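You operate a simulated robot arm through the tools that you are given. There is no shell and no other tool. Be economical: measure what you need, move in short steps, check, and stop when the job is done.

You are at the controls of a simulated robot arm. One attempt, no reset.

## Task
Stack the 57 mm box from the top of the sorting bench on top of the 26 mm box. Take the filter can from the door panel and put it in the teal tray. Take the purple bottle and put it in the inside of the parts tray. Stack the small box marked "Cores" from the top of the packing table on top of the small box labelled "Seals". Take the motor on the top of the packing table and put it away in the inside of the salvage tray. Take the hub from the low shelf of the test bench and leave it on the blue cover. Open the belt drawer, put the blue relay from the black tray on the left end of the belt drawer, then shut the drawer. Any order will do. Set down upright: filter can, purple bottle, motor, blue relay.

It is judged by the outcome, as a careful person would: the job done as asked, and still so three seconds after it is handed in. It fails if anything else is knocked over, pushed out of place, dropped, spilled or broken. Lids that push on must go on centred and level and be pressed home; caps that screw on are set level and turned clockwise until they are tight.

## Robot
A 6-joint arm with a two-finger gripper on a trunk, on a base that drives. Base frame: it is fixed to the floor where the robot stands at the start and does not move with it; the origin is under the middle of the robot, x ahead of it, y to its left, z up; the surface under the hand at the start is at about z = 88. Units: cm, degrees, N and s.
With the tool pointing down near the work surface it reaches from about 18 to 46 cm from the robot's upright axis, wherever it stands. Its first joint turns from -115.0 to 115.0 degrees. Places, roughly: belt drawer [-380, 340, 80]; blue cover (15x10x1 cm) [-730, 320, 90]; blue relay [-200, 350, 100]; box [50, 0, 100]; filter can [100, 250, 100]; hub (6x6x4 cm) [-370, 290, 20]; inside of the parts tray (19x15 cm) [-374, -70, 44]; inside of the salvage tray (24x17 cm) [-204, -274, 88]; left end of the belt drawer [-380, 320, 70]; motor [-175, 450, 75]; purple bottle [-150, 325, 100]; small box [-200, 475, 75]; teal tray (30x21 cm) [-164, 250, 88]. Payload 2.1 kg.
The TCP is the grasp point between the finger pads, 2 cm short of the fingertips. In the tool frame z runs along the fingers and y along their closing line. The gripper opens to 10 cm. The gripper's body begins 6.3 cm behind the TCP.
Orientation is told as [roll, pitch, yaw] about the base's x, y, z axes, in that order, counted from this pose: with the fingers straight down and closing along the base's y, the tool's x points along the base's -x, its y along +y and its z along -z.

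## Interface
- The arm moves only by the tool arm_command. Its argument "moves" is a list of rows, each an object (a shift or turn left out is 0, a gripper value left out holds the last) with "offset": the shift along the tool's x, y, z in units of 50 mm (1.0 is 50 mm), a list of three; "rot": the turn, a rotation vector about the tool's x, y, z in units of 5 degrees (1.0 is 5 degrees), a list of three; "gripper": the finger opening in cm, from 0 to 10. In form: [{"offset": [tx, ty, tz], "rot": [rx, ry, rz], "gripper": gripper}, ...]. A call has 1 to 8 rows; each row shifts and turns the commanded pose from where the row before left it, along the tool's axes as they then stand. A call with a number of a shift or a turn outside -1 to 1 is refused whole. Rows are played at 5 a second. More than 5 cm and 8.6 degrees between two rows, or a gripper value outside its range, and nothing of the call is played. A pose out of reach is approached as far as the arm can. The call stops where the force on the tool passes 40 N (or 10 N more than at its start, if that is more) or the arm is blocked; 0.2 s more then pass. Each finger travels about 15.3 cm/s and halts on what it meets, pressing with about 43 N; the grip force reading is that of the motor and also rises with nothing between the fingers. The clock runs only during rows and for 0.2 s after the last one: add rows that do not move to give the fingers time. The reply holds the time, the measured pose of the TCP, the force on the tool along the base axes, the opening and the grip force, in the units named above and with some noise, with the torque about the TCP (base axes, N m) and any sound that the robot's microphone picked up.
- Cameras (640 x 400 px; columns grow to the right, rows downward): "scene" is now at [0.71, 11.45, 170.53]; the picture's right is [-0.30, -0.95, 0.00], its down [-0.79, 0.25, -0.55] and it looks along [0.53, -0.17, -0.83] (base axes); focal length 290 px, centre (320, 200). "wrist" rides on the gripper at [7, -1.9, -9.9] in the tool frame; the picture's right is [0.26, 0.97, 0.00], its down [-0.75, 0.20, -0.63] and it looks along [-0.61, 0.16, 0.78] (tool axes); focal length 230 px, centre (320, 200). There is no depth. A picture from a camera that has moved, and an enlarged one, comes with that camera's place and axes in the base frame and with its lens.
- camera(camera): a new picture of that camera. No time passes.
- raise_lower(by): slides the trunk up (or, below 0, down) by that many cm; the arm and the scene camera ride with it, the base frame stays. It gives what a move gives, with no picture.
- drive_base(legs): drives the robot by 1 to 6 legs, each [ahead, turn to the left] in cm and degrees, along the robot's own axes; the way and the turn of a leg run together, so that a leg with both is an arc; at most 150 cm and 180 degrees a leg. The arm and the cameras ride along, it lands a little off, and it stops where it bumps. It gives what a move gives.
- pan_tilt(pan, tilt): turns the head with the scene camera to pan (to the left, within 155 degrees either way) and tilt (down, from -29 to 69), counted from straight ahead of the robot. It gives what a move gives.
- inspect(camera, box): a new picture of the part [left, top, right, bottom] of that camera's present view, enlarged. No time passes.
- hand_in(): hands the job in; it is judged then, once.

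Go step by step. Nothing tells you exact positions but the pictures and the camera data: compare them with the known pose of the tool, close in by small moves and look again before you grip or let go. The budget is 483 turns and 220 pictures, counting those below and the enlarged ones. Unless the task says otherwise, let go and move clear before handing in, and close with one line.

The tools are called after ">>>" as name(argument=value, ...) on one line, values as JSON. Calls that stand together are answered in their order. arm_command: Moves the arm, as the interface text tells. Its arguments: {"type":"object","properties":{"moves":{"type":"array","items":{"type":"object","properties":{"offset":{"type":"array","items":{"type":"number"}},"rot":{"type":"array","items":{"type":"number"}},"gripper":{"type":"number"}}}}},"required":["moves"]} The other tools are called the same way: raise_lower (by) slides the trunk up or down; drive_base (legs) drives the base; pan_tilt (pan, tilt) turns the head that bears the scene camera; camera (camera) takes a picture; inspect (camera, box) takes an enlarged picture of a part of a camera's view; hand_in () hands the job in.

At the start:

```text
time: 0.0
ee_pos: [32.39, 7.2, 119.45]
tcp_rot: [0.1, -0.1, 0.1]
force: [-0.6, 0.4, 0.5]
ft_torque: [-0.02, 0.0, -0.04]
width: 10.01
grip_force: 0.1
trunk travel left (down, up): [-92.5, 6.5]
robot x, y, heading: [0.07, -0.25, 0.1]
head pan, tilt: [-17.7, 56.4]
```

scene: 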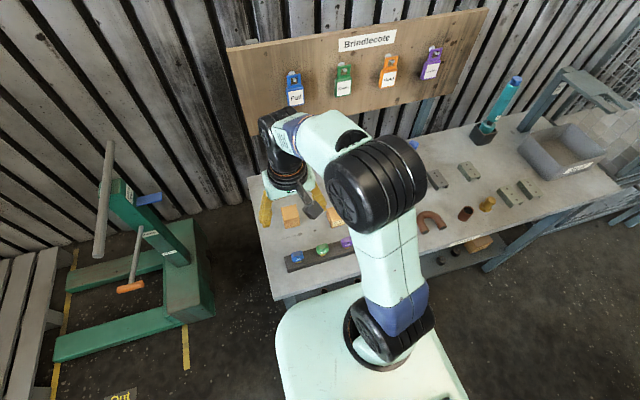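
wrist: 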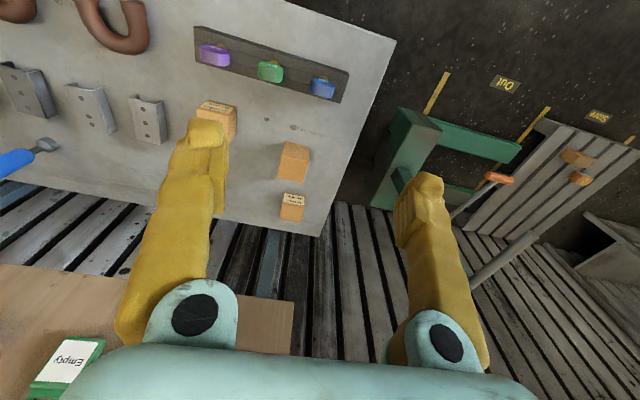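

I see the sorting bench with three small wooden boxes near the hand. I'll enlarge both views to identify them.

>>> inspect(camera="wrist", box=[170, 70, 350, 240])

>>> inspect(camera="scene", box=[230, 150, 430, 275])

```text
2.35 times, centred on (260, 155) of wrist
camera zoom: at [25.49, 5.15, 129.34], right [-0.26, 0.97, 0.0], down [0.75, 0.2, 0.63], along [0.61, 0.16, -0.78], focal length 541 px, centre (461, 306)
```

zoom: 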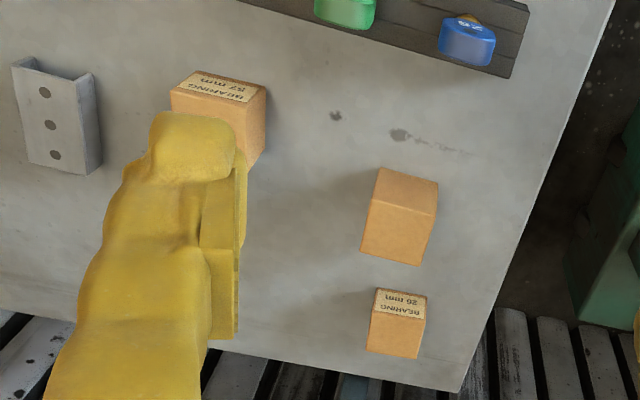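

```text
3.20 times, centred on (330, 212) of scene
camera zoom: at [0.71, 11.45, 170.53], right [-0.3, -0.95, 0.0], down [-0.79, 0.25, -0.55], along [0.53, -0.17, -0.83], focal length 929 px, centre (288, 160)
```

zoom: 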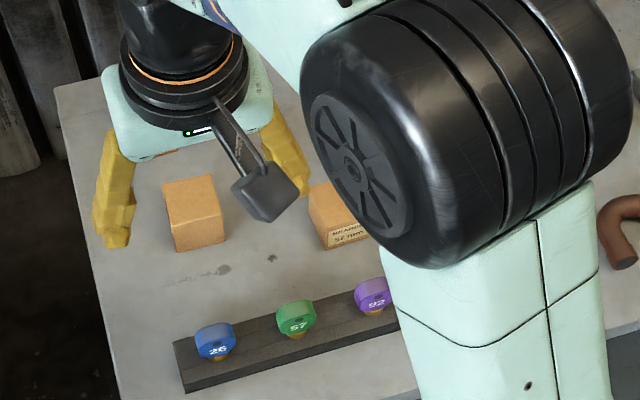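

The 57 mm box (label facing the robot) sits right of the hand; the 26 mm box is at the far left with an unlabelled one before it. I'll move the hand right to view the 57 box between the fingers.

>>> arm_command(moves=[{"offset": [0.4, -0.9, 0]}, {"offset": [0.4, -0.9, 0]}, {"offset": [0, -0.9, 0.4]}, {"offset": [0, 0, 0.9]}, {}])

>>> camera(camera="wrist")

```text
time: 1.2
ee_pos: [28.38, -6.41, 112.95]
tcp_rot: [0.0, -0.1, 0.1]
force: [0.2, -0.1, -0.1]
ft_torque: [-0.04, 0.0, 0.0]
width: 9.98
grip_force: 0.2
trunk travel left (down, up): [-92.5, 6.5]
robot x, y, heading: [0.04, -0.06, 0.1]
head pan, tilt: [-17.7, 56.4]
```

```text
215 pictures are left
camera wrist: at [21.4, -8.49, 122.73], right [-0.26, 0.97, 0.0], down [0.75, 0.2, 0.63], along [0.61, 0.16, -0.78], focal length 230 px, centre (320, 200)
```

wrist: 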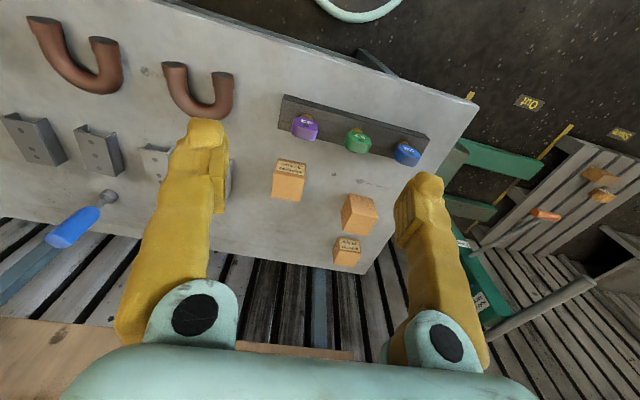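

>>> inspect(camera="wrist", box=[240, 140, 400, 280])

```text
2.86 times, centred on (320, 210) of wrist
camera zoom: at [21.4, -8.49, 122.73], right [-0.26, 0.97, 0.0], down [0.75, 0.2, 0.63], along [0.61, 0.16, -0.78], focal length 657 px, centre (320, 171)
```

zoom: 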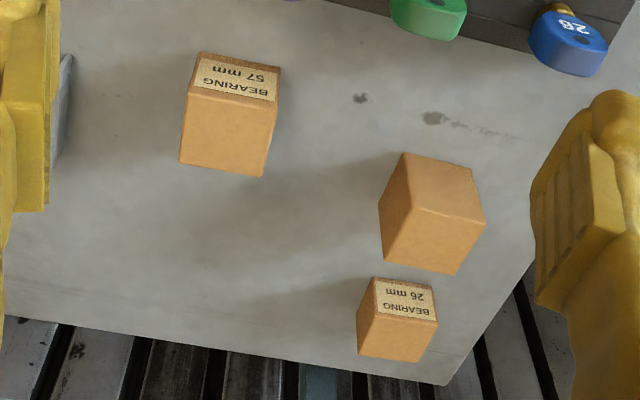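

The 57 box is near (44, -8), the 26 box near (60, 8), beyond plain reach. I'll check whether the base can drive forward toward the bench.

>>> pan_tilt(pan=30, tilt=69)

>>> camera(camera="scene")

```text
time: 2.4
ee_pos: [28.49, -6.42, 112.81]
tcp_rot: [0.1, -0.1, 0.1]
force: [-0.1, -0.2, 0.1]
ft_torque: [0.0, 0.01, 0.02]
width: 10.01
grip_force: 0.0
trunk travel left (down, up): [-92.5, 6.5]
robot x, y, heading: [-0.11, -0.21, -0.2]
head pan, tilt: [30.0, 68.8]
```

```text
213 pictures are left
camera scene: at [-1.19, 16.38, 169.16], right [0.5, -0.87, 0.0], down [-0.81, -0.47, -0.36], along [0.31, 0.18, -0.93], focal length 290 px, centre (320, 200)
```

scene: 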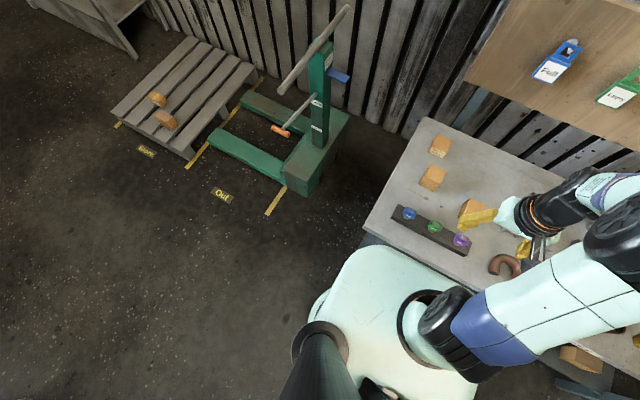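

>>> inspect(camera="scene", box=[270, 200, 510, 400])

>>> pan_tilt(pan=120, tilt=69)

>>> camera(camera="scene")

```text
2.00 times, centred on (390, 300) of scene
camera zoom: at [-1.19, 16.38, 169.16], right [0.5, -0.87, 0.0], down [-0.81, -0.47, -0.36], along [0.31, 0.18, -0.93], focal length 581 px, centre (180, 0)
```

zoom: 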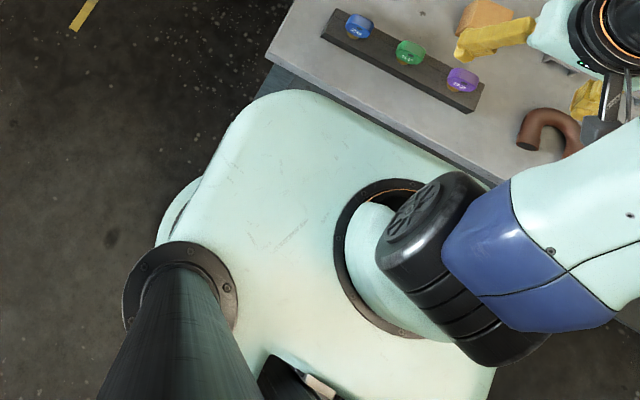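

```text
time: 4.0
ee_pos: [28.47, -6.42, 112.99]
tcp_rot: [0.0, 0.0, 0.2]
force: [-0.1, 0.0, -0.1]
ft_torque: [0.01, 0.01, 0.0]
width: 10.0
grip_force: 0.1
trunk travel left (down, up): [-92.5, 6.5]
robot x, y, heading: [0.04, -0.2, -0.0]
head pan, tilt: [120.0, 68.8]
```

```text
211 pictures are left
camera scene: at [-8.82, 18.45, 169.15], right [0.87, 0.5, 0.0], down [0.47, -0.81, -0.36], along [-0.18, 0.31, -0.93], focal length 290 px, centre (320, 200)
```

scene: 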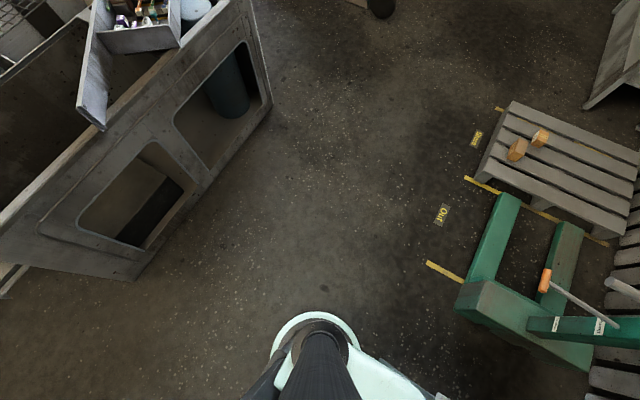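

The robot body stands right against the bench, so driving closer looks doubtful. I'll test reach by tilting the tool outward 40° and extending at safe height toward the 26 box.

>>> arm_command(moves=[{"rot": [0, -1, 0]}, {"rot": [0, -1, 0]}, {"rot": [0, -1, 0]}, {"rot": [0, -1, 0]}, {"rot": [0, -1, 0]}, {"rot": [0, -1, 0]}, {"rot": [0, -1, 0]}, {"rot": [0, -1, 0]}])

>>> pan_tilt(pan=0, tilt=50)

>>> arm_command(moves=[{"offset": [-0.7, 0.4, 0.5]}, {"offset": [-0.7, 0.4, 0.5]}, {"offset": [-0.7, 0.4, 0.5]}, {"offset": [-0.7, 0.4, 0.5]}, {"offset": [-0.7, 0.4, 0.5]}, {"offset": [-0.7, 0.4, 0.5]}, {"offset": [-0.7, 0.4, 0.5]}])

```text
time: 5.8
ee_pos: [35.21, -9.64, 114.59]
tcp_rot: [0.1, -39.9, 0.1]
force: [0.0, -0.5, 0.1]
ft_torque: [-0.01, 0.0, -0.02]
width: 9.99
grip_force: 0.0
out of reach, approached as far as the arm can: row 4, 5, 6, 7, 8
trunk travel left (down, up): [-92.5, 6.5]
robot x, y, heading: [0.18, 0.01, -0.2]
head pan, tilt: [120.0, 68.8]
```

```text
time: 7.8
ee_pos: [35.03, -9.64, 114.62]
tcp_rot: [0.1, -39.9, 0.0]
force: [-0.2, 0.1, 1.3]
ft_torque: [0.01, -0.03, 0.04]
width: 10.0
grip_force: 0.0
trunk travel left (down, up): [-92.5, 6.5]
robot x, y, heading: [-0.23, -0.37, 0.0]
head pan, tilt: [0.0, 50.0]
```

```text
time: 9.4
ee_pos: [62.21, 3.66, 116.24]
tcp_rot: [-0.2, -39.6, 0.1]
force: [1.1, -0.4, 0.1]
ft_torque: [-0.03, 0.07, 0.01]
width: 10.0
grip_force: 0.1
out of reach, approached as far as the arm can: row 4, 7
trunk travel left (down, up): [-92.5, 6.5]
robot x, y, heading: [-0.05, -0.36, -0.1]
head pan, tilt: [0.0, 50.0]
```

Tilted 40° the arm reaches x=62. Now I look from this pose.

>>> camera(camera="scene")

```text
210 pictures are left
camera scene: at [1.93, 13.63, 171.35], right [0.0, -1.0, 0.0], down [-0.77, 0.0, -0.64], along [0.64, 0.0, -0.77], focal length 290 px, centre (320, 200)
```

scene: 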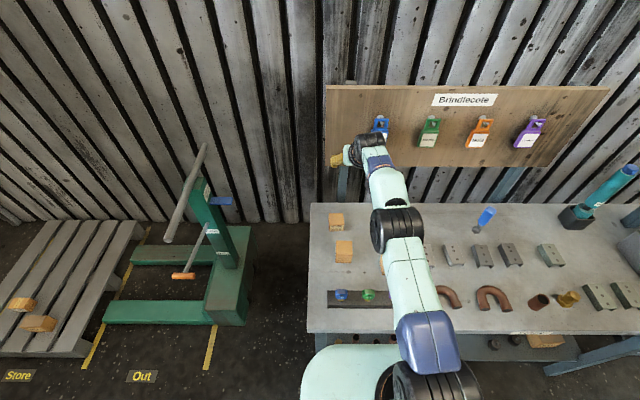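

>>> inspect(camera="scene", box=[300, 195, 400, 315])

```text
3.33 times, centred on (350, 255) of scene
camera zoom: at [1.93, 13.63, 171.35], right [0.0, -1.0, 0.0], down [-0.77, 0.0, -0.64], along [0.64, 0.0, -0.77], focal length 968 px, centre (220, 17)
```

zoom: 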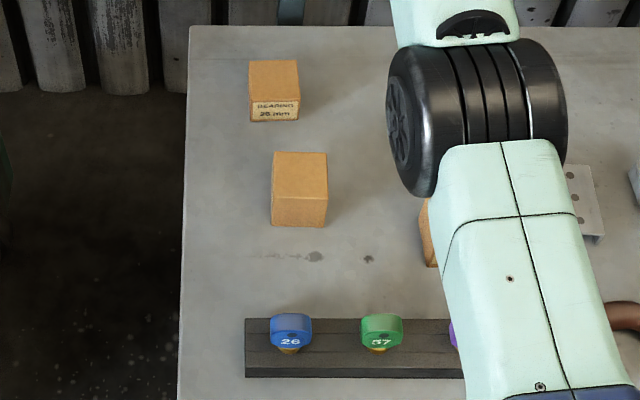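

The 26 box centre is about (60, 8), top about z 91.5. I'll test low reach at free bench space right of it.

>>> arm_command(moves=[{"offset": [0.524, -0.268, 0.5]}, {"offset": [0.524, -0.268, 0.5]}, {"offset": [0.524, -0.268, 0.5]}, {"offset": [0.524, -0.268, 0.5]}, {"offset": [0.524, -0.268, 0.5]}, {}])

>>> camera(camera="scene")

>>> camera(camera="wrist")

```text
time: 10.8
ee_pos: [60.03, -3.33, 98.91]
tcp_rot: [0.0, -40.0, 0.2]
force: [-0.7, 0.0, 0.1]
ft_torque: [0.0, 0.02, -0.01]
width: 10.01
grip_force: 0.0
out of reach, approached as far as the arm can: row 5
trunk travel left (down, up): [-92.5, 6.5]
robot x, y, heading: [-0.05, -0.36, 0.2]
head pan, tilt: [0.0, 50.0]
```

```text
208 pictures are left
camera scene: at [1.63, 13.62, 171.35], right [0.0, -1.0, 0.0], down [-0.77, 0.0, -0.64], along [0.64, 0.0, -0.77], focal length 290 px, centre (320, 200)
```

scene: 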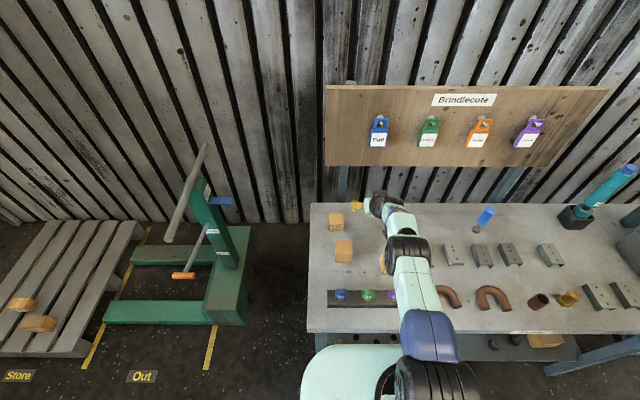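

```text
207 pictures are left
camera wrist: at [48.32, -5.47, 102.13], right [-0.2, 0.97, -0.17], down [0.17, 0.2, 0.96], along [0.96, 0.16, -0.2], focal length 230 px, centre (320, 200)
```

wrist: 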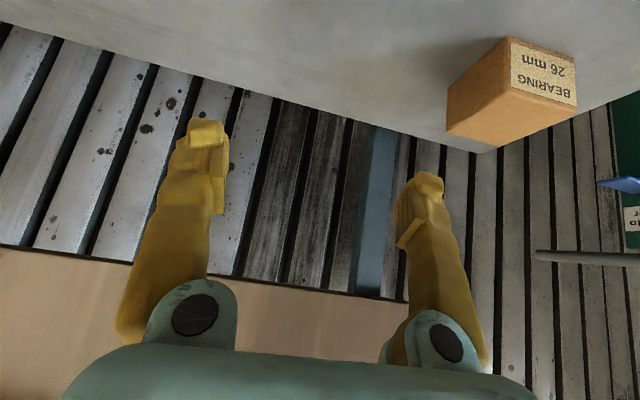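

Reach is marginal at 40° tilt. I'll try a careful few-centimetre approach with the base.

>>> drive_base(legs=[[2.5, 0]])

>>> inspect(camera="scene", box=[280, 280, 480, 400])

```text
time: 11.6
ee_pos: [62.19, -3.34, 99.41]
tcp_rot: [0.1, -40.3, 0.2]
force: [-1.3, -0.2, 0.2]
ft_torque: [0.01, 0.02, -0.07]
width: 10.0
grip_force: 0.1
trunk travel left (down, up): [-92.5, 6.5]
robot x, y, heading: [2.55, -0.38, -0.1]
head pan, tilt: [0.0, 50.0]
```

```text
3.20 times, centred on (380, 340) of scene
camera zoom: at [3.38, 13.6, 171.36], right [0.0, -1.0, 0.0], down [-0.76, 0.0, -0.65], along [0.65, 0.0, -0.76], focal length 929 px, centre (128, -248)
```

zoom: 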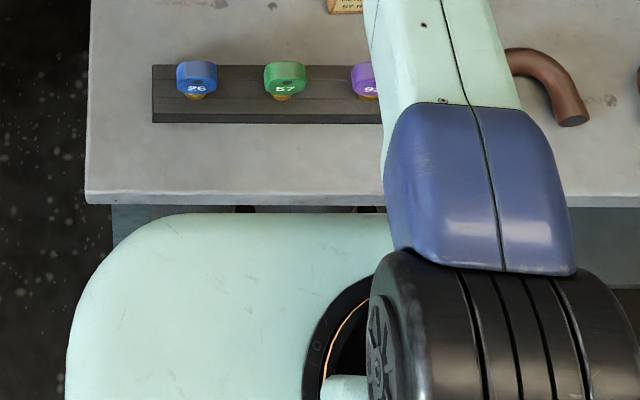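

The base moved 2.5 cm freely, which is enough reach. Now I bring the tilted hand back over the 57 mm box.

>>> arm_command(moves=[{"offset": [0.578, -0.188, -0.568]}, {"offset": [0.578, -0.188, -0.568]}, {"offset": [0.578, -0.188, -0.568]}, {"offset": [0.578, -0.188, -0.568]}, {"offset": [0.578, -0.188, -0.568]}, {}])

>>> inspect(camera="scene", box=[300, 195, 500, 320])

>>> camera(camera="wrist")

```text
time: 13.0
ee_pos: [50.15, -4.79, 100.66]
tcp_rot: [1.7, -39.5, -1.1]
force: [0.3, -0.4, -0.5]
ft_torque: [-0.02, -0.01, 0.0]
width: 10.0
grip_force: 0.1
out of reach, approached as far as the arm can: row 1, 2, 3, 5
trunk travel left (down, up): [-92.5, 6.5]
robot x, y, heading: [2.62, -0.24, -0.2]
head pan, tilt: [0.0, 50.0]
```

```text
3.20 times, centred on (400, 258) of scene
camera zoom: at [4.33, 13.66, 171.34], right [0.0, -1.0, 0.0], down [-0.77, 0.0, -0.64], along [0.64, 0.0, -0.77], focal length 929 px, centre (64, 16)
```

zoom: 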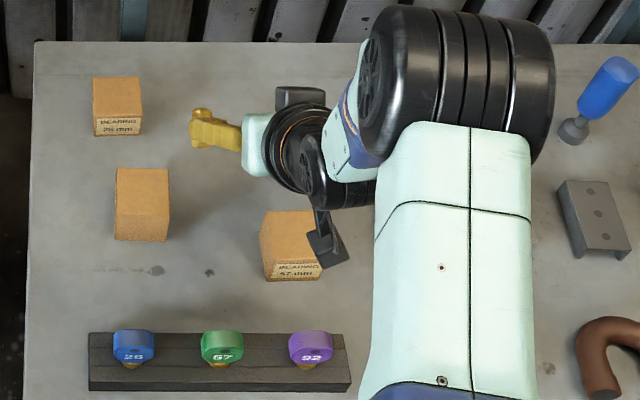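

```text
204 pictures are left
camera wrist: at [38.46, -6.85, 103.8], right [-0.2, 0.97, -0.14], down [0.18, 0.18, 0.97], along [0.96, 0.17, -0.21], focal length 230 px, centre (320, 200)
```

wrist: 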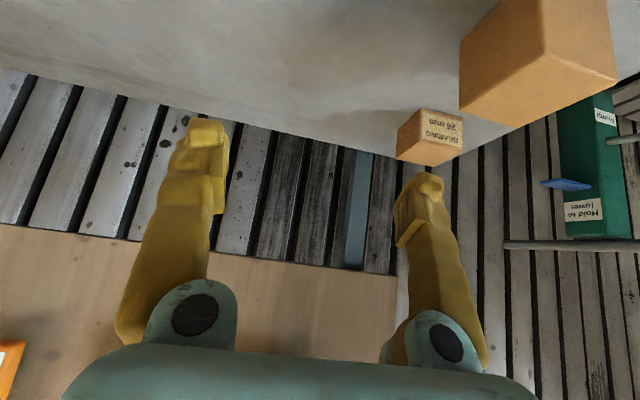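

At 40° tilt the close-in side is out of reach, so I'll back the base up 7 cm and grasp the 57 box from further out.

>>> drive_base(legs=[[-7, 0]])

>>> arm_command(moves=[{"offset": [0, -0.3, 0], "rot": [-0.2, 0, 0.3]}, {"offset": [0, -0.3, 0], "rot": [0, 0, 0]}, {}])

>>> inspect(camera="scene", box=[300, 175, 500, 300])

```text
time: 14.0
ee_pos: [44.36, -4.7, 99.99]
tcp_rot: [1.7, -38.7, -1.1]
force: [0.0, 0.4, 0.3]
ft_torque: [-0.03, -0.04, -0.05]
width: 10.03
grip_force: 0.0
trunk travel left (down, up): [-92.5, 6.5]
robot x, y, heading: [-4.25, -0.12, 0.2]
head pan, tilt: [0.0, 50.0]
```

```text
time: 14.8
ee_pos: [43.82, -7.92, 100.2]
tcp_rot: [3.9, -39.0, -3.0]
force: [0.3, -0.2, 0.8]
ft_torque: [-0.02, 0.0, 0.01]
width: 9.98
grip_force: 0.1
trunk travel left (down, up): [-92.5, 6.5]
robot x, y, heading: [-4.43, -0.25, -0.1]
head pan, tilt: [0.0, 50.0]
```

```text
3.20 times, centred on (400, 238) of scene
camera zoom: at [-2.05, 13.67, 171.33], right [0.0, -1.0, 0.0], down [-0.77, 0.0, -0.64], along [0.64, 0.0, -0.77], focal length 929 px, centre (64, 80)
```

zoom: 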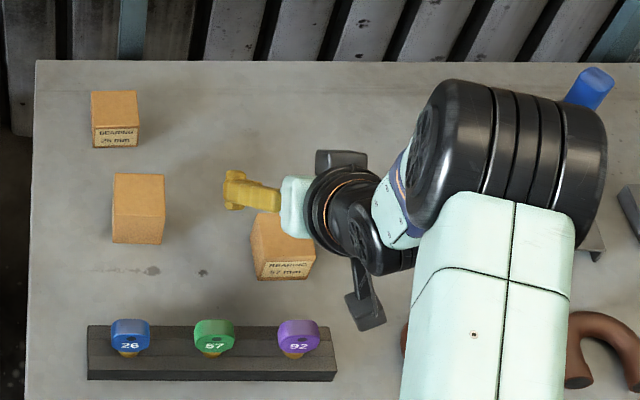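

The hand is directly over the box (verified by projection). I correct the yaw to match the box and descend partway, then look.

>>> arm_command(moves=[{"rot": [0, 0, -0.93]}, {"offset": [0.379, 0, 0.5]}, {"offset": [0.379, 0, 0.5]}, {}])

>>> camera(camera="wrist")

```text
time: 15.8
ee_pos: [43.55, -7.81, 93.99]
tcp_rot: [0.0, -39.4, 3.0]
force: [0.0, 0.0, 0.4]
ft_torque: [-0.01, 0.01, -0.02]
width: 9.99
grip_force: 0.2
trunk travel left (down, up): [-92.5, 6.5]
robot x, y, heading: [-4.31, 0.02, -0.0]
head pan, tilt: [0.0, 50.0]
```

```text
202 pictures are left
camera wrist: at [32.07, -10.47, 97.31], right [-0.25, 0.95, -0.16], down [0.17, 0.21, 0.96], along [0.95, 0.21, -0.21], focal length 230 px, centre (320, 200)
```

wrist: 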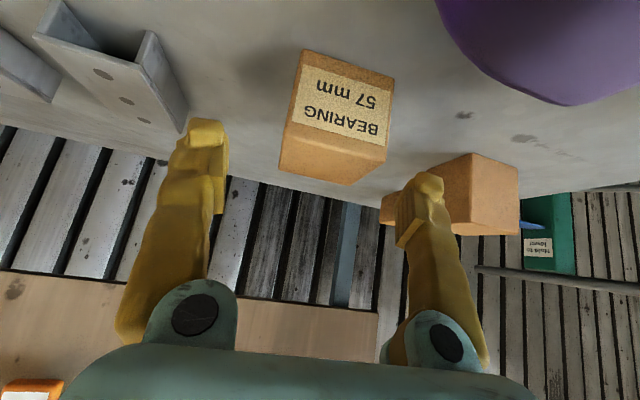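

The wrist camera hangs low under the tilted tool and comes close to the purple cap. I'll lift and turn the hand 180° about its axis so the camera rides on top and looks straight down.

>>> arm_command(moves=[{"offset": [-0.5, 0, -0.6]}, {"offset": [-0.5, 0, -0.6]}, {"rot": [0, 0, 1]}, {"rot": [0, 0, 1]}, {"rot": [0, 0, 1]}, {"rot": [0, 0, 1]}, {"rot": [0, 0, 1]}, {"rot": [0, 0, 1]}])

>>> arm_command(moves=[{"rot": [0, 0, 1]}, {"rot": [0, 0, 1]}, {"rot": [0, 0, 1]}, {"rot": [0, 0, 1]}, {"rot": [0, 0, 1]}, {"rot": [0, 0, 1]}, {"rot": [0, 0, 1]}, {"rot": [0, 0, 1]}])

```text
time: 17.6
ee_pos: [43.7, -7.73, 101.9]
tcp_rot: [22.4, -33.3, -34.0]
force: [0.0, 1.0, 0.6]
ft_torque: [0.04, 0.01, -0.01]
width: 9.99
grip_force: 0.1
trunk travel left (down, up): [-92.5, 6.5]
robot x, y, heading: [-4.27, -0.66, 0.1]
head pan, tilt: [0.0, 50.0]
```

```text
time: 19.4
ee_pos: [43.79, -7.67, 101.81]
tcp_rot: [37.8, -12.4, -71.3]
force: [-0.7, 0.2, -0.3]
ft_torque: [-0.02, -0.02, -0.02]
width: 10.0
grip_force: 0.1
trunk travel left (down, up): [-92.5, 6.5]
robot x, y, heading: [-4.37, -0.43, -0.2]
head pan, tilt: [0.0, 50.0]
```

Rotation is going well; continuing to 180°.

>>> arm_command(moves=[{"rot": [0, 0, 1]}, {"rot": [0, 0, 1]}, {"rot": [0, 0, 1]}, {"rot": [0, 0, 1]}, {"rot": [0, 0, 1]}, {"rot": [0, 0, 1]}, {"rot": [0, 0, 1]}, {"rot": [0, 0, 1]}])

>>> arm_command(moves=[{"rot": [0, 0, 1]}, {"rot": [0, 0, 1]}, {"rot": [0, 0, 1]}, {"rot": [0, 0, 1]}, {"rot": [0, 0, 1]}, {"rot": [0, 0, 1]}, {"rot": [0, 0, 1]}, {"rot": [0, 0, 1]}])

>>> arm_command(moves=[{"rot": [0, 0, 1]}, {"rot": [0, 0, 1]}, {"rot": [0, 0, 1]}, {"rot": [0, 0, 1]}, {"rot": [0, 0, 1]}, {"rot": [0, 0, 1]}, {}])

>>> camera(camera="wrist")

```text
time: 21.2
ee_pos: [43.69, -7.75, 101.9]
tcp_rot: [37.6, 12.6, -102.8]
force: [0.3, -1.1, 0.6]
ft_torque: [0.01, 0.01, -0.01]
width: 9.98
grip_force: 0.0
trunk travel left (down, up): [-92.5, 6.5]
robot x, y, heading: [-4.11, -0.39, -0.0]
head pan, tilt: [0.0, 50.0]
```

```text
time: 23.0
ee_pos: [43.76, -7.77, 102.0]
tcp_rot: [22.1, 33.4, -140.3]
force: [0.2, 2.0, 0.4]
ft_torque: [0.02, 0.02, -0.01]
width: 9.99
grip_force: 0.0
trunk travel left (down, up): [-92.5, 6.5]
robot x, y, heading: [-4.72, -0.06, -0.1]
head pan, tilt: [0.0, 50.0]
```

```text
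time: 24.6
ee_pos: [43.73, -7.72, 102.0]
tcp_rot: [-0.1, 39.3, -177.0]
force: [-0.2, -0.7, -1.1]
ft_torque: [0.01, 0.01, -0.01]
width: 10.01
grip_force: 0.1
trunk travel left (down, up): [-92.5, 6.5]
robot x, y, heading: [-4.3, -0.27, -0.2]
head pan, tilt: [0.0, 50.0]
```

```text
201 pictures are left
camera wrist: at [42.75, -6.18, 114.04], right [0.25, -0.95, 0.16], down [-0.97, -0.25, 0.01], along [0.03, -0.16, -0.99], focal length 230 px, centre (320, 200)
```

wrist: 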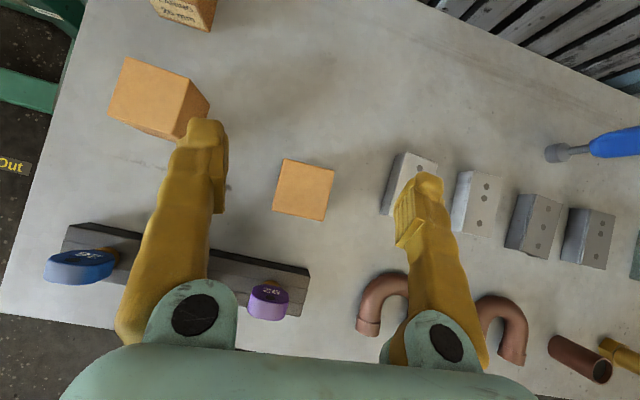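

The view is now straight down: box centre (44.0, -8.0), yaw +3°, matching the hand. Descend to grasp height.

>>> arm_command(moves=[{"offset": [-0.458, 0.02, 0.59]}, {"offset": [-0.458, 0.02, 0.59]}, {"offset": [-0.458, 0.02, 0.59]}, {}])

>>> camera(camera="wrist")

```text
time: 25.6
ee_pos: [44.32, -8.1, 90.81]
tcp_rot: [-0.1, 39.4, -177.0]
force: [-0.6, 0.1, 0.5]
ft_torque: [0.01, 0.03, 0.02]
width: 10.03
grip_force: 0.0
trunk travel left (down, up): [-92.5, 6.5]
robot x, y, heading: [-4.47, -0.46, -0.1]
head pan, tilt: [0.0, 50.0]
```

```text
200 pictures are left
camera wrist: at [43.35, -6.52, 102.87], right [0.25, -0.95, 0.16], down [-0.97, -0.25, 0.01], along [0.03, -0.16, -0.99], focal length 230 px, centre (320, 200)
```

wrist: 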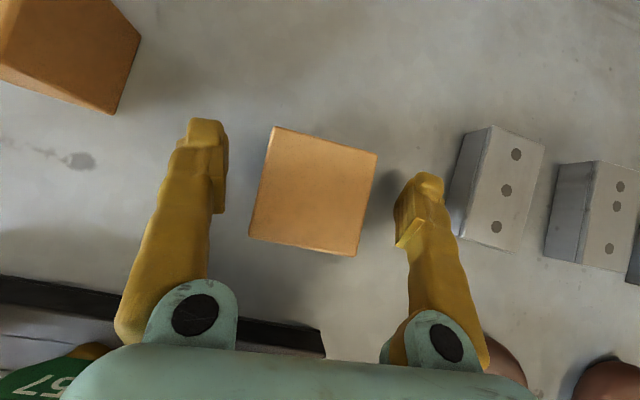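

Box is well centred between the fingers. Closing.

>>> arm_command(moves=[{"gripper": 3}, {}, {}, {}])

>>> arm_command(moves=[{"offset": [0.5, 0, -0.6]}, {"offset": [0.5, 0, -0.6]}, {"offset": [0.3, 0, -0.36]}, {}])

>>> drive_base(legs=[[7, 0]])

>>> camera(camera="wrist")

```text
time: 26.6
ee_pos: [44.28, -8.14, 90.83]
tcp_rot: [-0.1, 39.4, -177.0]
force: [0.9, -0.1, -0.3]
ft_torque: [0.01, -0.01, 0.0]
width: 4.89
grip_force: 42.8
trunk travel left (down, up): [-92.5, 6.5]
robot x, y, heading: [-4.34, -0.46, -0.0]
head pan, tilt: [0.0, 50.0]
```

```text
time: 27.6
ee_pos: [44.27, -8.08, 100.88]
tcp_rot: [-0.1, 39.3, -177.1]
force: [-0.4, 0.5, -1.9]
ft_torque: [-0.01, -0.01, -0.04]
width: 4.88
grip_force: 42.8
trunk travel left (down, up): [-92.5, 6.5]
robot x, y, heading: [-4.74, -0.34, 0.0]
head pan, tilt: [0.0, 50.0]
```

```text
time: 28.6
ee_pos: [50.77, -8.29, 101.07]
tcp_rot: [0.0, 39.6, -177.1]
force: [1.1, -0.4, -3.4]
ft_torque: [0.02, 0.05, 0.0]
width: 4.84
grip_force: 43.2
trunk travel left (down, up): [-92.5, 6.5]
robot x, y, heading: [2.58, -0.12, -0.1]
head pan, tilt: [0.0, 50.0]
```

```text
199 pictures are left
camera wrist: at [49.75, -6.59, 113.21], right [0.25, -0.95, 0.16], down [-0.97, -0.25, 0.01], along [0.04, -0.16, -0.99], focal length 230 px, centre (320, 200)
```

wrist: 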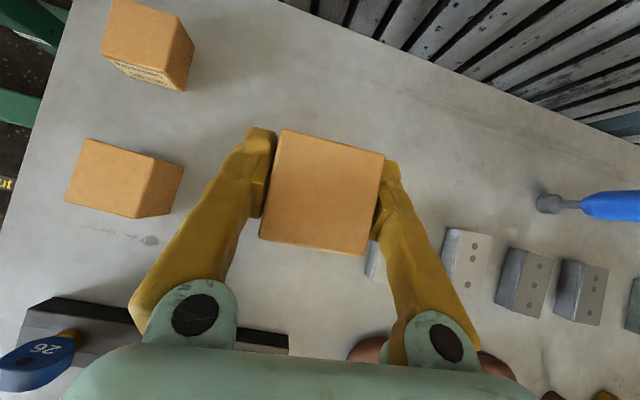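

Box is held level. Moving over the 26 mm box at height.

>>> arm_command(moves=[{"offset": [0.317, -0.636, 0.26]}, {"offset": [0.317, -0.636, 0.26]}, {"offset": [0.317, -0.636, 0.26]}, {"offset": [0.317, -0.636, 0.26]}, {"offset": [0.317, -0.636, 0.26]}, {}])

>>> camera(camera="wrist")

>>> inspect(camera="scene", box=[290, 175, 450, 275])

```text
time: 30.0
ee_pos: [61.28, 5.96, 102.13]
tcp_rot: [0.1, 40.0, -177.0]
force: [0.5, -0.1, -1.7]
ft_torque: [-0.01, -0.01, -0.01]
width: 4.88
grip_force: 42.6
out of reach, approached as far as the arm can: row 3, 4
trunk travel left (down, up): [-92.5, 6.5]
robot x, y, heading: [2.46, -0.14, 0.1]
head pan, tilt: [0.0, 50.0]
```

```text
198 pictures are left
camera wrist: at [60.1, 7.75, 114.26], right [0.25, -0.95, 0.17], down [-0.97, -0.25, 0.0], along [0.04, -0.16, -0.99], focal length 230 px, centre (320, 200)
```

wrist: 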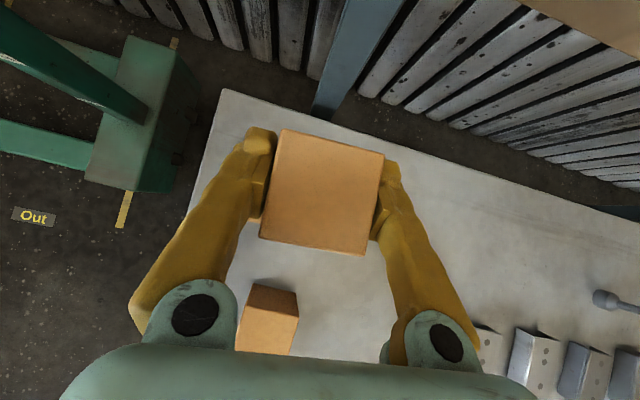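

```text
4.00 times, centred on (370, 225) of scene
camera zoom: at [4.04, 13.53, 171.36], right [0.0, -1.0, 0.0], down [-0.77, 0.0, -0.64], along [0.64, 0.0, -0.77], focal length 1161 px, centre (120, 100)
```

zoom: 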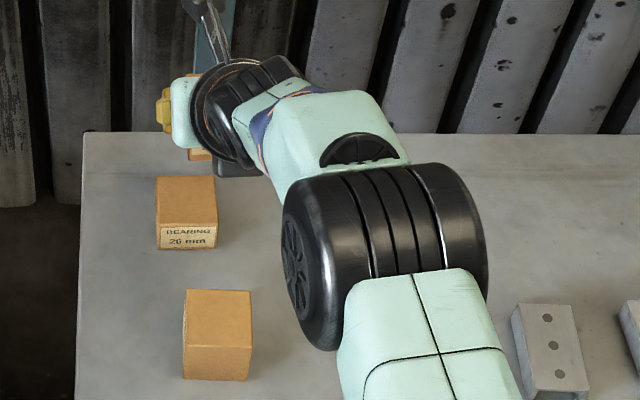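

The 26 box centre is (60.0, 8.15), top z 91.4. I align and lower to just above contact.

>>> arm_command(moves=[{"offset": [-0.136, -0.45, -0.11]}, {}, {"offset": [-0.2, 0, 0.25]}, {"offset": [-0.2, 0, 0.25]}, {}])

>>> inspect(camera="scene", box=[290, 175, 450, 275])

```text
time: 31.2
ee_pos: [60.32, 8.51, 98.65]
tcp_rot: [-0.1, 40.0, -177.0]
force: [0.8, -0.5, -1.8]
ft_torque: [-0.01, 0.0, 0.03]
width: 4.88
grip_force: 43.3
trunk travel left (down, up): [-92.5, 6.5]
robot x, y, heading: [2.07, -0.25, 0.2]
head pan, tilt: [0.0, 50.0]
```

```text
4.00 times, centred on (370, 225) of scene
camera zoom: at [4.23, 13.6, 171.35], right [0.0, -1.0, 0.0], down [-0.77, 0.0, -0.64], along [0.64, 0.0, -0.77], focal length 1161 px, centre (120, 100)
```

zoom: 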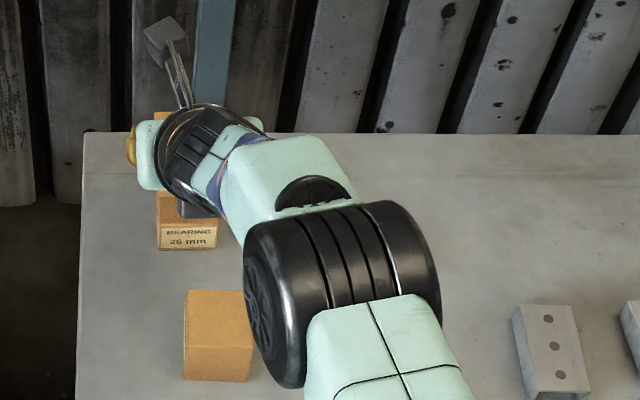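

>>> arm_command(moves=[{"offset": [0, 0.07, 0]}, {"offset": [-0.2, 0, 0.25]}, {"offset": [-0.2, 0, 0.25]}, {}])

>>> camera(camera="wrist")

>>> inspect(camera="scene", box=[300, 195, 380, 245])

```text
time: 32.2
ee_pos: [60.46, 8.28, 95.57]
tcp_rot: [0.0, 40.2, -177.0]
force: [0.0, -0.3, -1.5]
ft_torque: [0.01, 0.01, 0.0]
width: 4.85
grip_force: 42.8
trunk travel left (down, up): [-92.5, 6.5]
robot x, y, heading: [2.75, -0.11, -0.2]
head pan, tilt: [0.0, 50.0]
```

```text
195 pictures are left
camera wrist: at [59.26, 9.83, 107.55], right [0.25, -0.95, 0.17], down [-0.97, -0.25, 0.0], along [0.04, -0.16, -0.99], focal length 230 px, centre (320, 200)
```

wrist: 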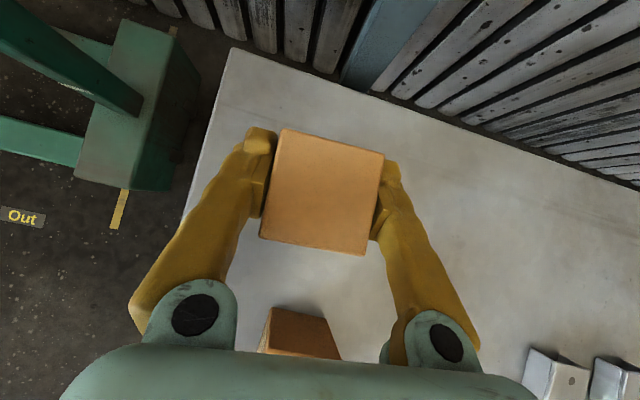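

```text
8.00 times, centred on (340, 220) of scene
camera zoom: at [4.26, 13.63, 171.35], right [0.0, -1.0, 0.0], down [-0.77, 0.0, -0.64], along [0.64, 0.0, -0.77], focal length 2322 px, centre (160, 40)
```

zoom: 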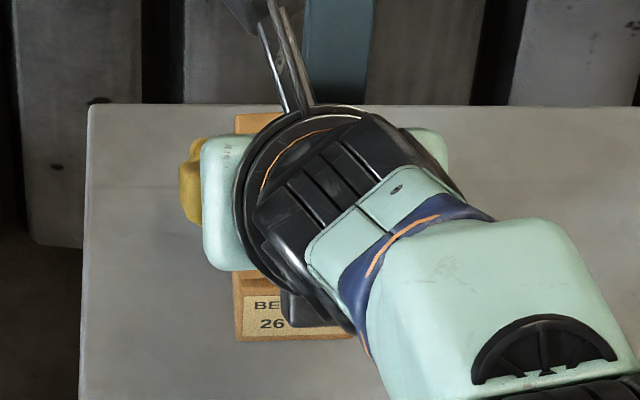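

Aligned with the 26 box. Lowering in tiny steps until contact.

>>> arm_command(moves=[{"offset": [-0.055, 0, 0.068]}, {"offset": [-0.055, 0, 0.068]}, {}, {"offset": [-0.03, 0, 0.035]}, {}])

```text
time: 33.4
ee_pos: [60.29, 8.17, 94.77]
tcp_rot: [-0.2, 40.6, -176.9]
force: [7.8, 0.3, 27.8]
ft_torque: [0.24, 0.34, -0.03]
width: 4.87
grip_force: 43.0
trunk travel left (down, up): [-92.5, 6.5]
robot x, y, heading: [2.66, -0.11, 0.2]
head pan, tilt: [0.0, 50.0]
```

Contact. Relieving slightly, then releasing.

>>> arm_command(moves=[{"offset": [0.02, 0, -0.025]}, {}, {"gripper": 5.6}, {"gripper": 7}, {}, {}])

>>> camera(camera="wrist")

```text
time: 34.8
ee_pos: [60.45, 8.21, 94.49]
tcp_rot: [0.1, 40.1, -176.9]
force: [0.4, -0.2, 0.2]
ft_torque: [0.03, 0.0, 0.0]
width: 7.01
grip_force: 0.0
trunk travel left (down, up): [-92.5, 6.5]
robot x, y, heading: [2.52, -0.21, 0.3]
head pan, tilt: [0.0, 50.0]
```

```text
193 pictures are left
camera wrist: at [59.24, 9.89, 106.61], right [0.25, -0.95, 0.17], down [-0.97, -0.25, 0.0], along [0.04, -0.16, -0.99], focal length 230 px, centre (320, 200)
```

wrist: 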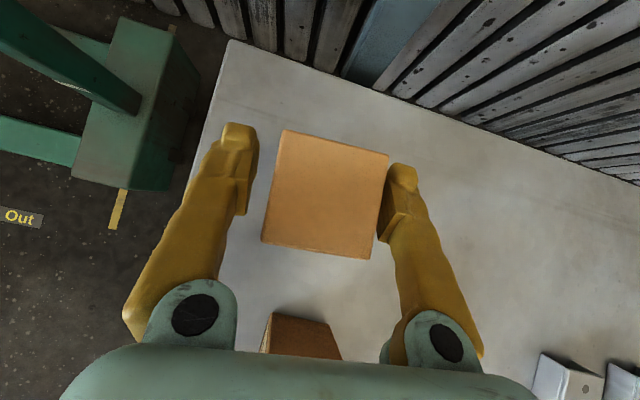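

>>> arm_command(moves=[{"gripper": 8}, {}, {"offset": [0.3, 0, -0.6]}, {"offset": [0.3, 0, -0.8]}, {"offset": [0.3, 0, -0.8]}, {"offset": [0.3, 0, -0.8]}, {}])

>>> camera(camera="scene")

>>> camera(camera="wrist")

```text
time: 36.4
ee_pos: [55.3, 7.96, 110.04]
tcp_rot: [0.0, 40.0, -176.9]
force: [-0.6, -0.1, 0.0]
ft_torque: [0.01, 0.0, 0.02]
width: 8.01
grip_force: 0.1
trunk travel left (down, up): [-92.5, 6.5]
robot x, y, heading: [2.52, -0.51, 0.0]
head pan, tilt: [0.0, 50.0]
```

```text
192 pictures are left
camera scene: at [4.28, 13.63, 171.35], right [0.0, -1.0, 0.0], down [-0.77, 0.0, -0.64], along [0.64, 0.0, -0.77], focal length 290 px, centre (320, 200)
```

scene: 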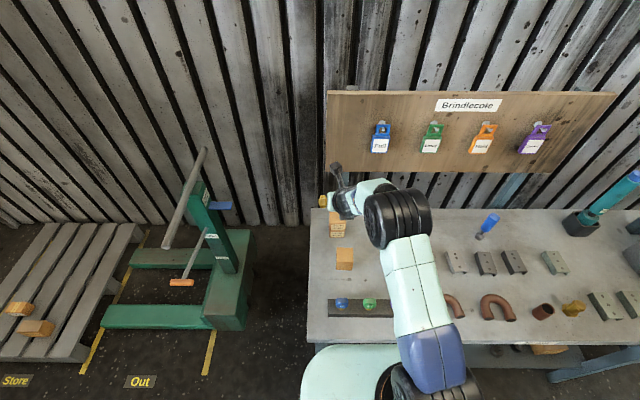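

```text
191 pictures are left
camera wrist: at [54.18, 9.58, 122.08], right [0.25, -0.95, 0.17], down [-0.97, -0.25, 0.0], along [0.04, -0.16, -0.99], focal length 230 px, centre (320, 200)
```

wrist: 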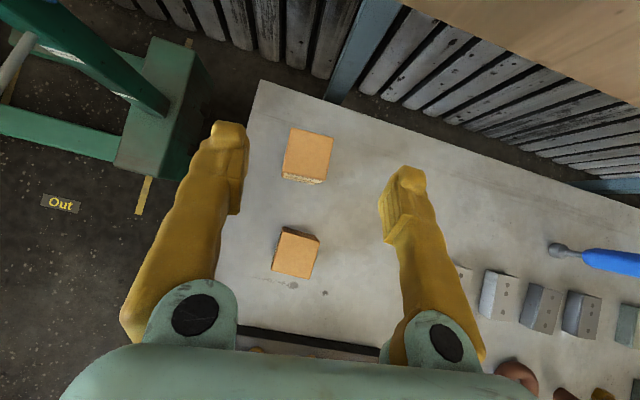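

The 57 box is stacked on the 26 box. I back away from the bench, straighten the tool, and look around.

>>> drive_base(legs=[[-55, 0]])

>>> arm_command(moves=[{"offset": [-0.5, 0, -0.5], "rot": [0, -1, 0]}, {"offset": [-0.5, 0, -0.5], "rot": [0, -1, 0]}, {"offset": [-0.5, 0, -0.5], "rot": [0, -1, 0]}, {"offset": [-0.5, 0, -0.5], "rot": [0, -1, 0]}, {"offset": [-0.5, 0, -0.4], "rot": [0, -1, 0]}, {"offset": [-0.5, 0, -0.4], "rot": [0, -1, 0]}, {"offset": [-0.5, 0, -0.4], "rot": [0, -1, 0]}, {"offset": [-0.5, 0, -0.4], "rot": [0, -1, 0]}])

>>> pan_tilt(pan=60, tilt=25)

>>> camera(camera="scene")

>>> pan_tilt(pan=125, tilt=20)

>>> camera(camera="scene")

```text
time: 39.6
ee_pos: [0.23, 7.85, 109.86]
tcp_rot: [0.0, 40.0, -176.7]
force: [-0.2, 0.7, 0.1]
ft_torque: [0.02, 0.02, -0.02]
width: 7.98
grip_force: 0.1
trunk travel left (down, up): [-92.5, 6.5]
robot x, y, heading: [-52.31, -0.47, 0.7]
head pan, tilt: [0.0, 50.0]
```

```text
time: 41.4
ee_pos: [-30.18, 8.0, 107.0]
tcp_rot: [1.7, 2.7, -176.7]
force: [-0.2, -0.2, -0.4]
ft_torque: [-0.02, -0.03, 0.04]
width: 8.01
grip_force: 0.0
out of reach, approached as far as the arm can: row 5, 6, 7, 8
trunk travel left (down, up): [-92.5, 6.5]
robot x, y, heading: [-52.56, -0.5, 0.4]
head pan, tilt: [0.0, 50.0]
```

```text
time: 42.7
ee_pos: [-30.12, 8.13, 107.05]
tcp_rot: [1.7, 2.8, -176.6]
force: [0.1, 0.5, -0.5]
ft_torque: [0.02, 0.01, 0.03]
width: 8.03
grip_force: 0.1
trunk travel left (down, up): [-92.5, 6.5]
robot x, y, heading: [-53.19, -0.22, 0.5]
head pan, tilt: [60.0, 25.0]
```

```text
190 pictures are left
camera scene: at [-54.19, 21.31, 175.09], right [0.87, -0.49, 0.0], down [-0.21, -0.37, -0.91], along [0.45, 0.79, -0.42], focal length 290 px, centre (320, 200)
```

scene: 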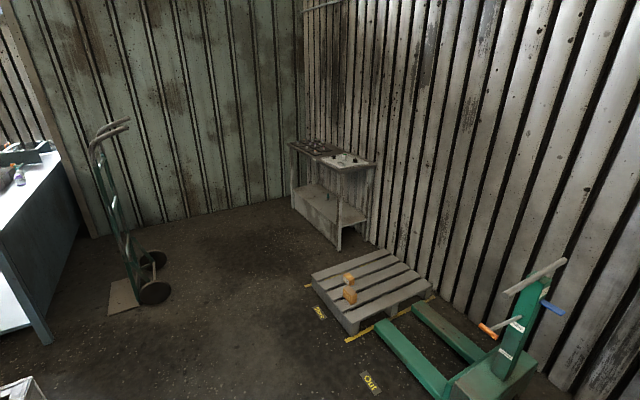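

```text
time: 44.1
ee_pos: [-30.24, 8.05, 106.91]
tcp_rot: [1.7, 2.7, -176.6]
force: [0.2, -1.1, 0.0]
ft_torque: [-0.01, -0.02, -0.02]
width: 8.01
grip_force: 0.0
trunk travel left (down, up): [-92.5, 6.5]
robot x, y, heading: [-52.8, -0.78, 0.8]
head pan, tilt: [125.0, 20.0]
```

```text
189 pictures are left
camera scene: at [-64.14, 20.88, 175.9], right [0.81, 0.58, 0.0], down [0.2, -0.28, -0.94], along [-0.54, 0.77, -0.34], focal length 290 px, centre (320, 200)
```

scene: 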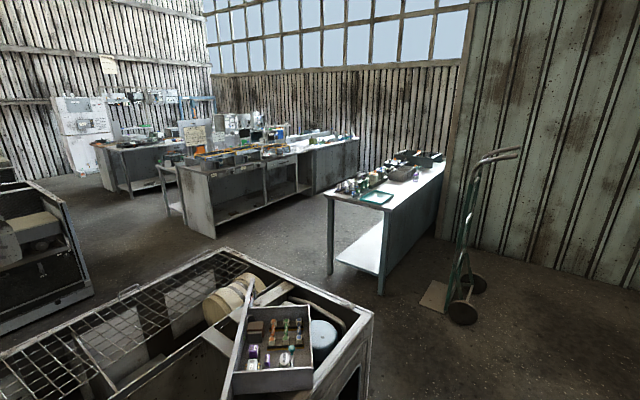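

>>> inspect(camera="scene", box=[310, 130, 470, 230])

>>> inspect(camera="scene", box=[50, 80, 370, 280])

>>> inspect(camera="scene", box=[220, 290, 340, 400])

>>> pan_tilt(pan=60, tilt=25)

>>> inspect(camera="scene", box=[270, 115, 400, 215])

```text
4.00 times, centred on (390, 180) of scene
camera zoom: at [-64.14, 20.88, 175.9], right [0.81, 0.58, 0.0], down [0.2, -0.28, -0.94], along [-0.54, 0.77, -0.34], focal length 1161 px, centre (40, 280)
```

zoom: 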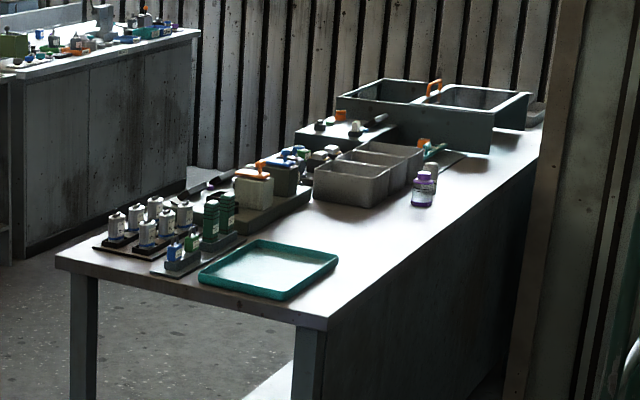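

```text
2.00 times, centred on (210, 180) of scene
camera zoom: at [-64.14, 20.88, 175.9], right [0.81, 0.58, 0.0], down [0.2, -0.28, -0.94], along [-0.54, 0.77, -0.34], focal length 581 px, centre (540, 240)
```

zoom: 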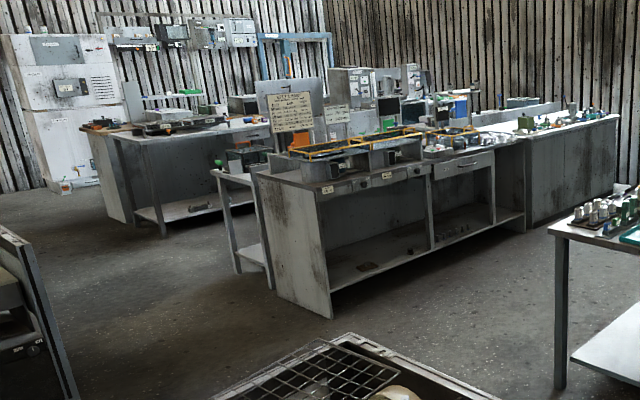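

```text
3.64 times, centred on (280, 345) of scene
camera zoom: at [-64.14, 20.88, 175.9], right [0.81, 0.58, 0.0], down [0.2, -0.28, -0.94], along [-0.54, 0.77, -0.34], focal length 1056 px, centre (466, -327)
```

zoom: 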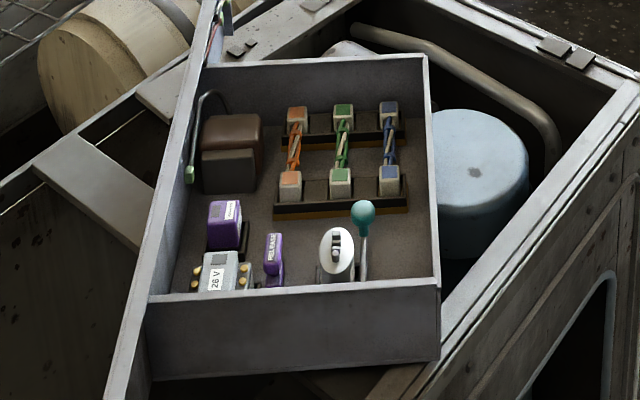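

```text
time: 45.4
ee_pos: [-30.1, 8.11, 106.92]
tcp_rot: [1.7, 2.9, -176.5]
force: [-0.2, -0.8, -0.1]
ft_torque: [0.01, -0.01, 0.0]
width: 7.99
grip_force: 0.0
trunk travel left (down, up): [-92.5, 6.5]
robot x, y, heading: [-52.97, -0.23, 0.7]
head pan, tilt: [60.0, 25.0]
```

```text
4.00 times, centred on (335, 165) of scene
camera zoom: at [-54.22, 21.31, 175.1], right [0.87, -0.49, 0.0], down [-0.21, -0.37, -0.91], along [0.45, 0.79, -0.42], focal length 1161 px, centre (260, 340)
```

zoom: 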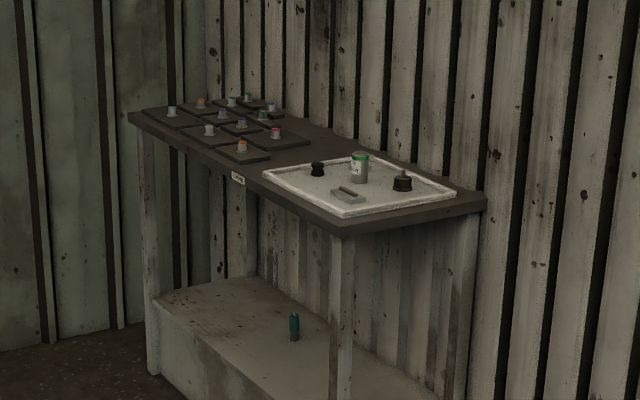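

The filter can (grey, green band) stands on a white panel on the corner table near (102, 248). I drive through the free corridor at x≈-20 and turn to face it.

>>> drive_base(legs=[[33, 0], [0, 90], [124, 0], [124, 0], [0, -90]])

>>> pan_tilt(pan=0, tilt=35)

>>> camera(camera="scene")

```text
time: 67.2
ee_pos: [-0.37, 258.46, 106.95]
tcp_rot: [1.7, 2.8, -178.5]
force: [0.1, -0.2, -0.2]
ft_torque: [0.01, 0.02, -0.02]
width: 8.01
grip_force: 0.0
trunk travel left (down, up): [-92.5, 6.5]
robot x, y, heading: [-22.69, 250.4, -1.2]
head pan, tilt: [60.0, 25.0]
```

```text
time: 68.5
ee_pos: [-0.35, 258.53, 106.92]
tcp_rot: [1.7, 2.8, -178.7]
force: [0.4, -0.3, 0.0]
ft_torque: [-0.01, 0.0, 0.0]
width: 7.99
grip_force: 0.1
trunk travel left (down, up): [-92.5, 6.5]
robot x, y, heading: [-23.45, 250.72, -1.4]
head pan, tilt: [0.0, 35.0]
```

```text
184 pictures are left
camera scene: at [-19.89, 264.48, 173.52], right [-0.03, -1.0, 0.0], down [-0.57, 0.01, -0.82], along [0.82, -0.02, -0.57], focal length 290 px, centre (320, 200)
```

scene: 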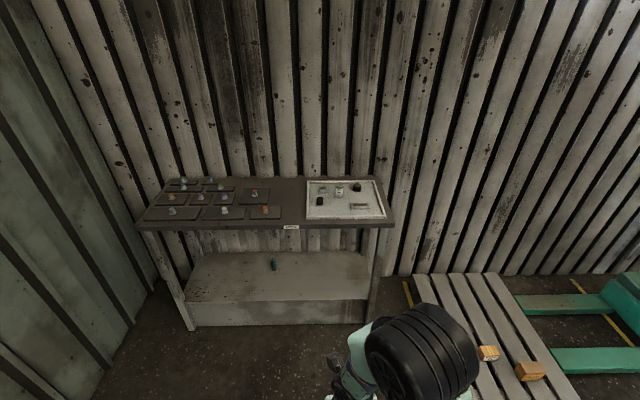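

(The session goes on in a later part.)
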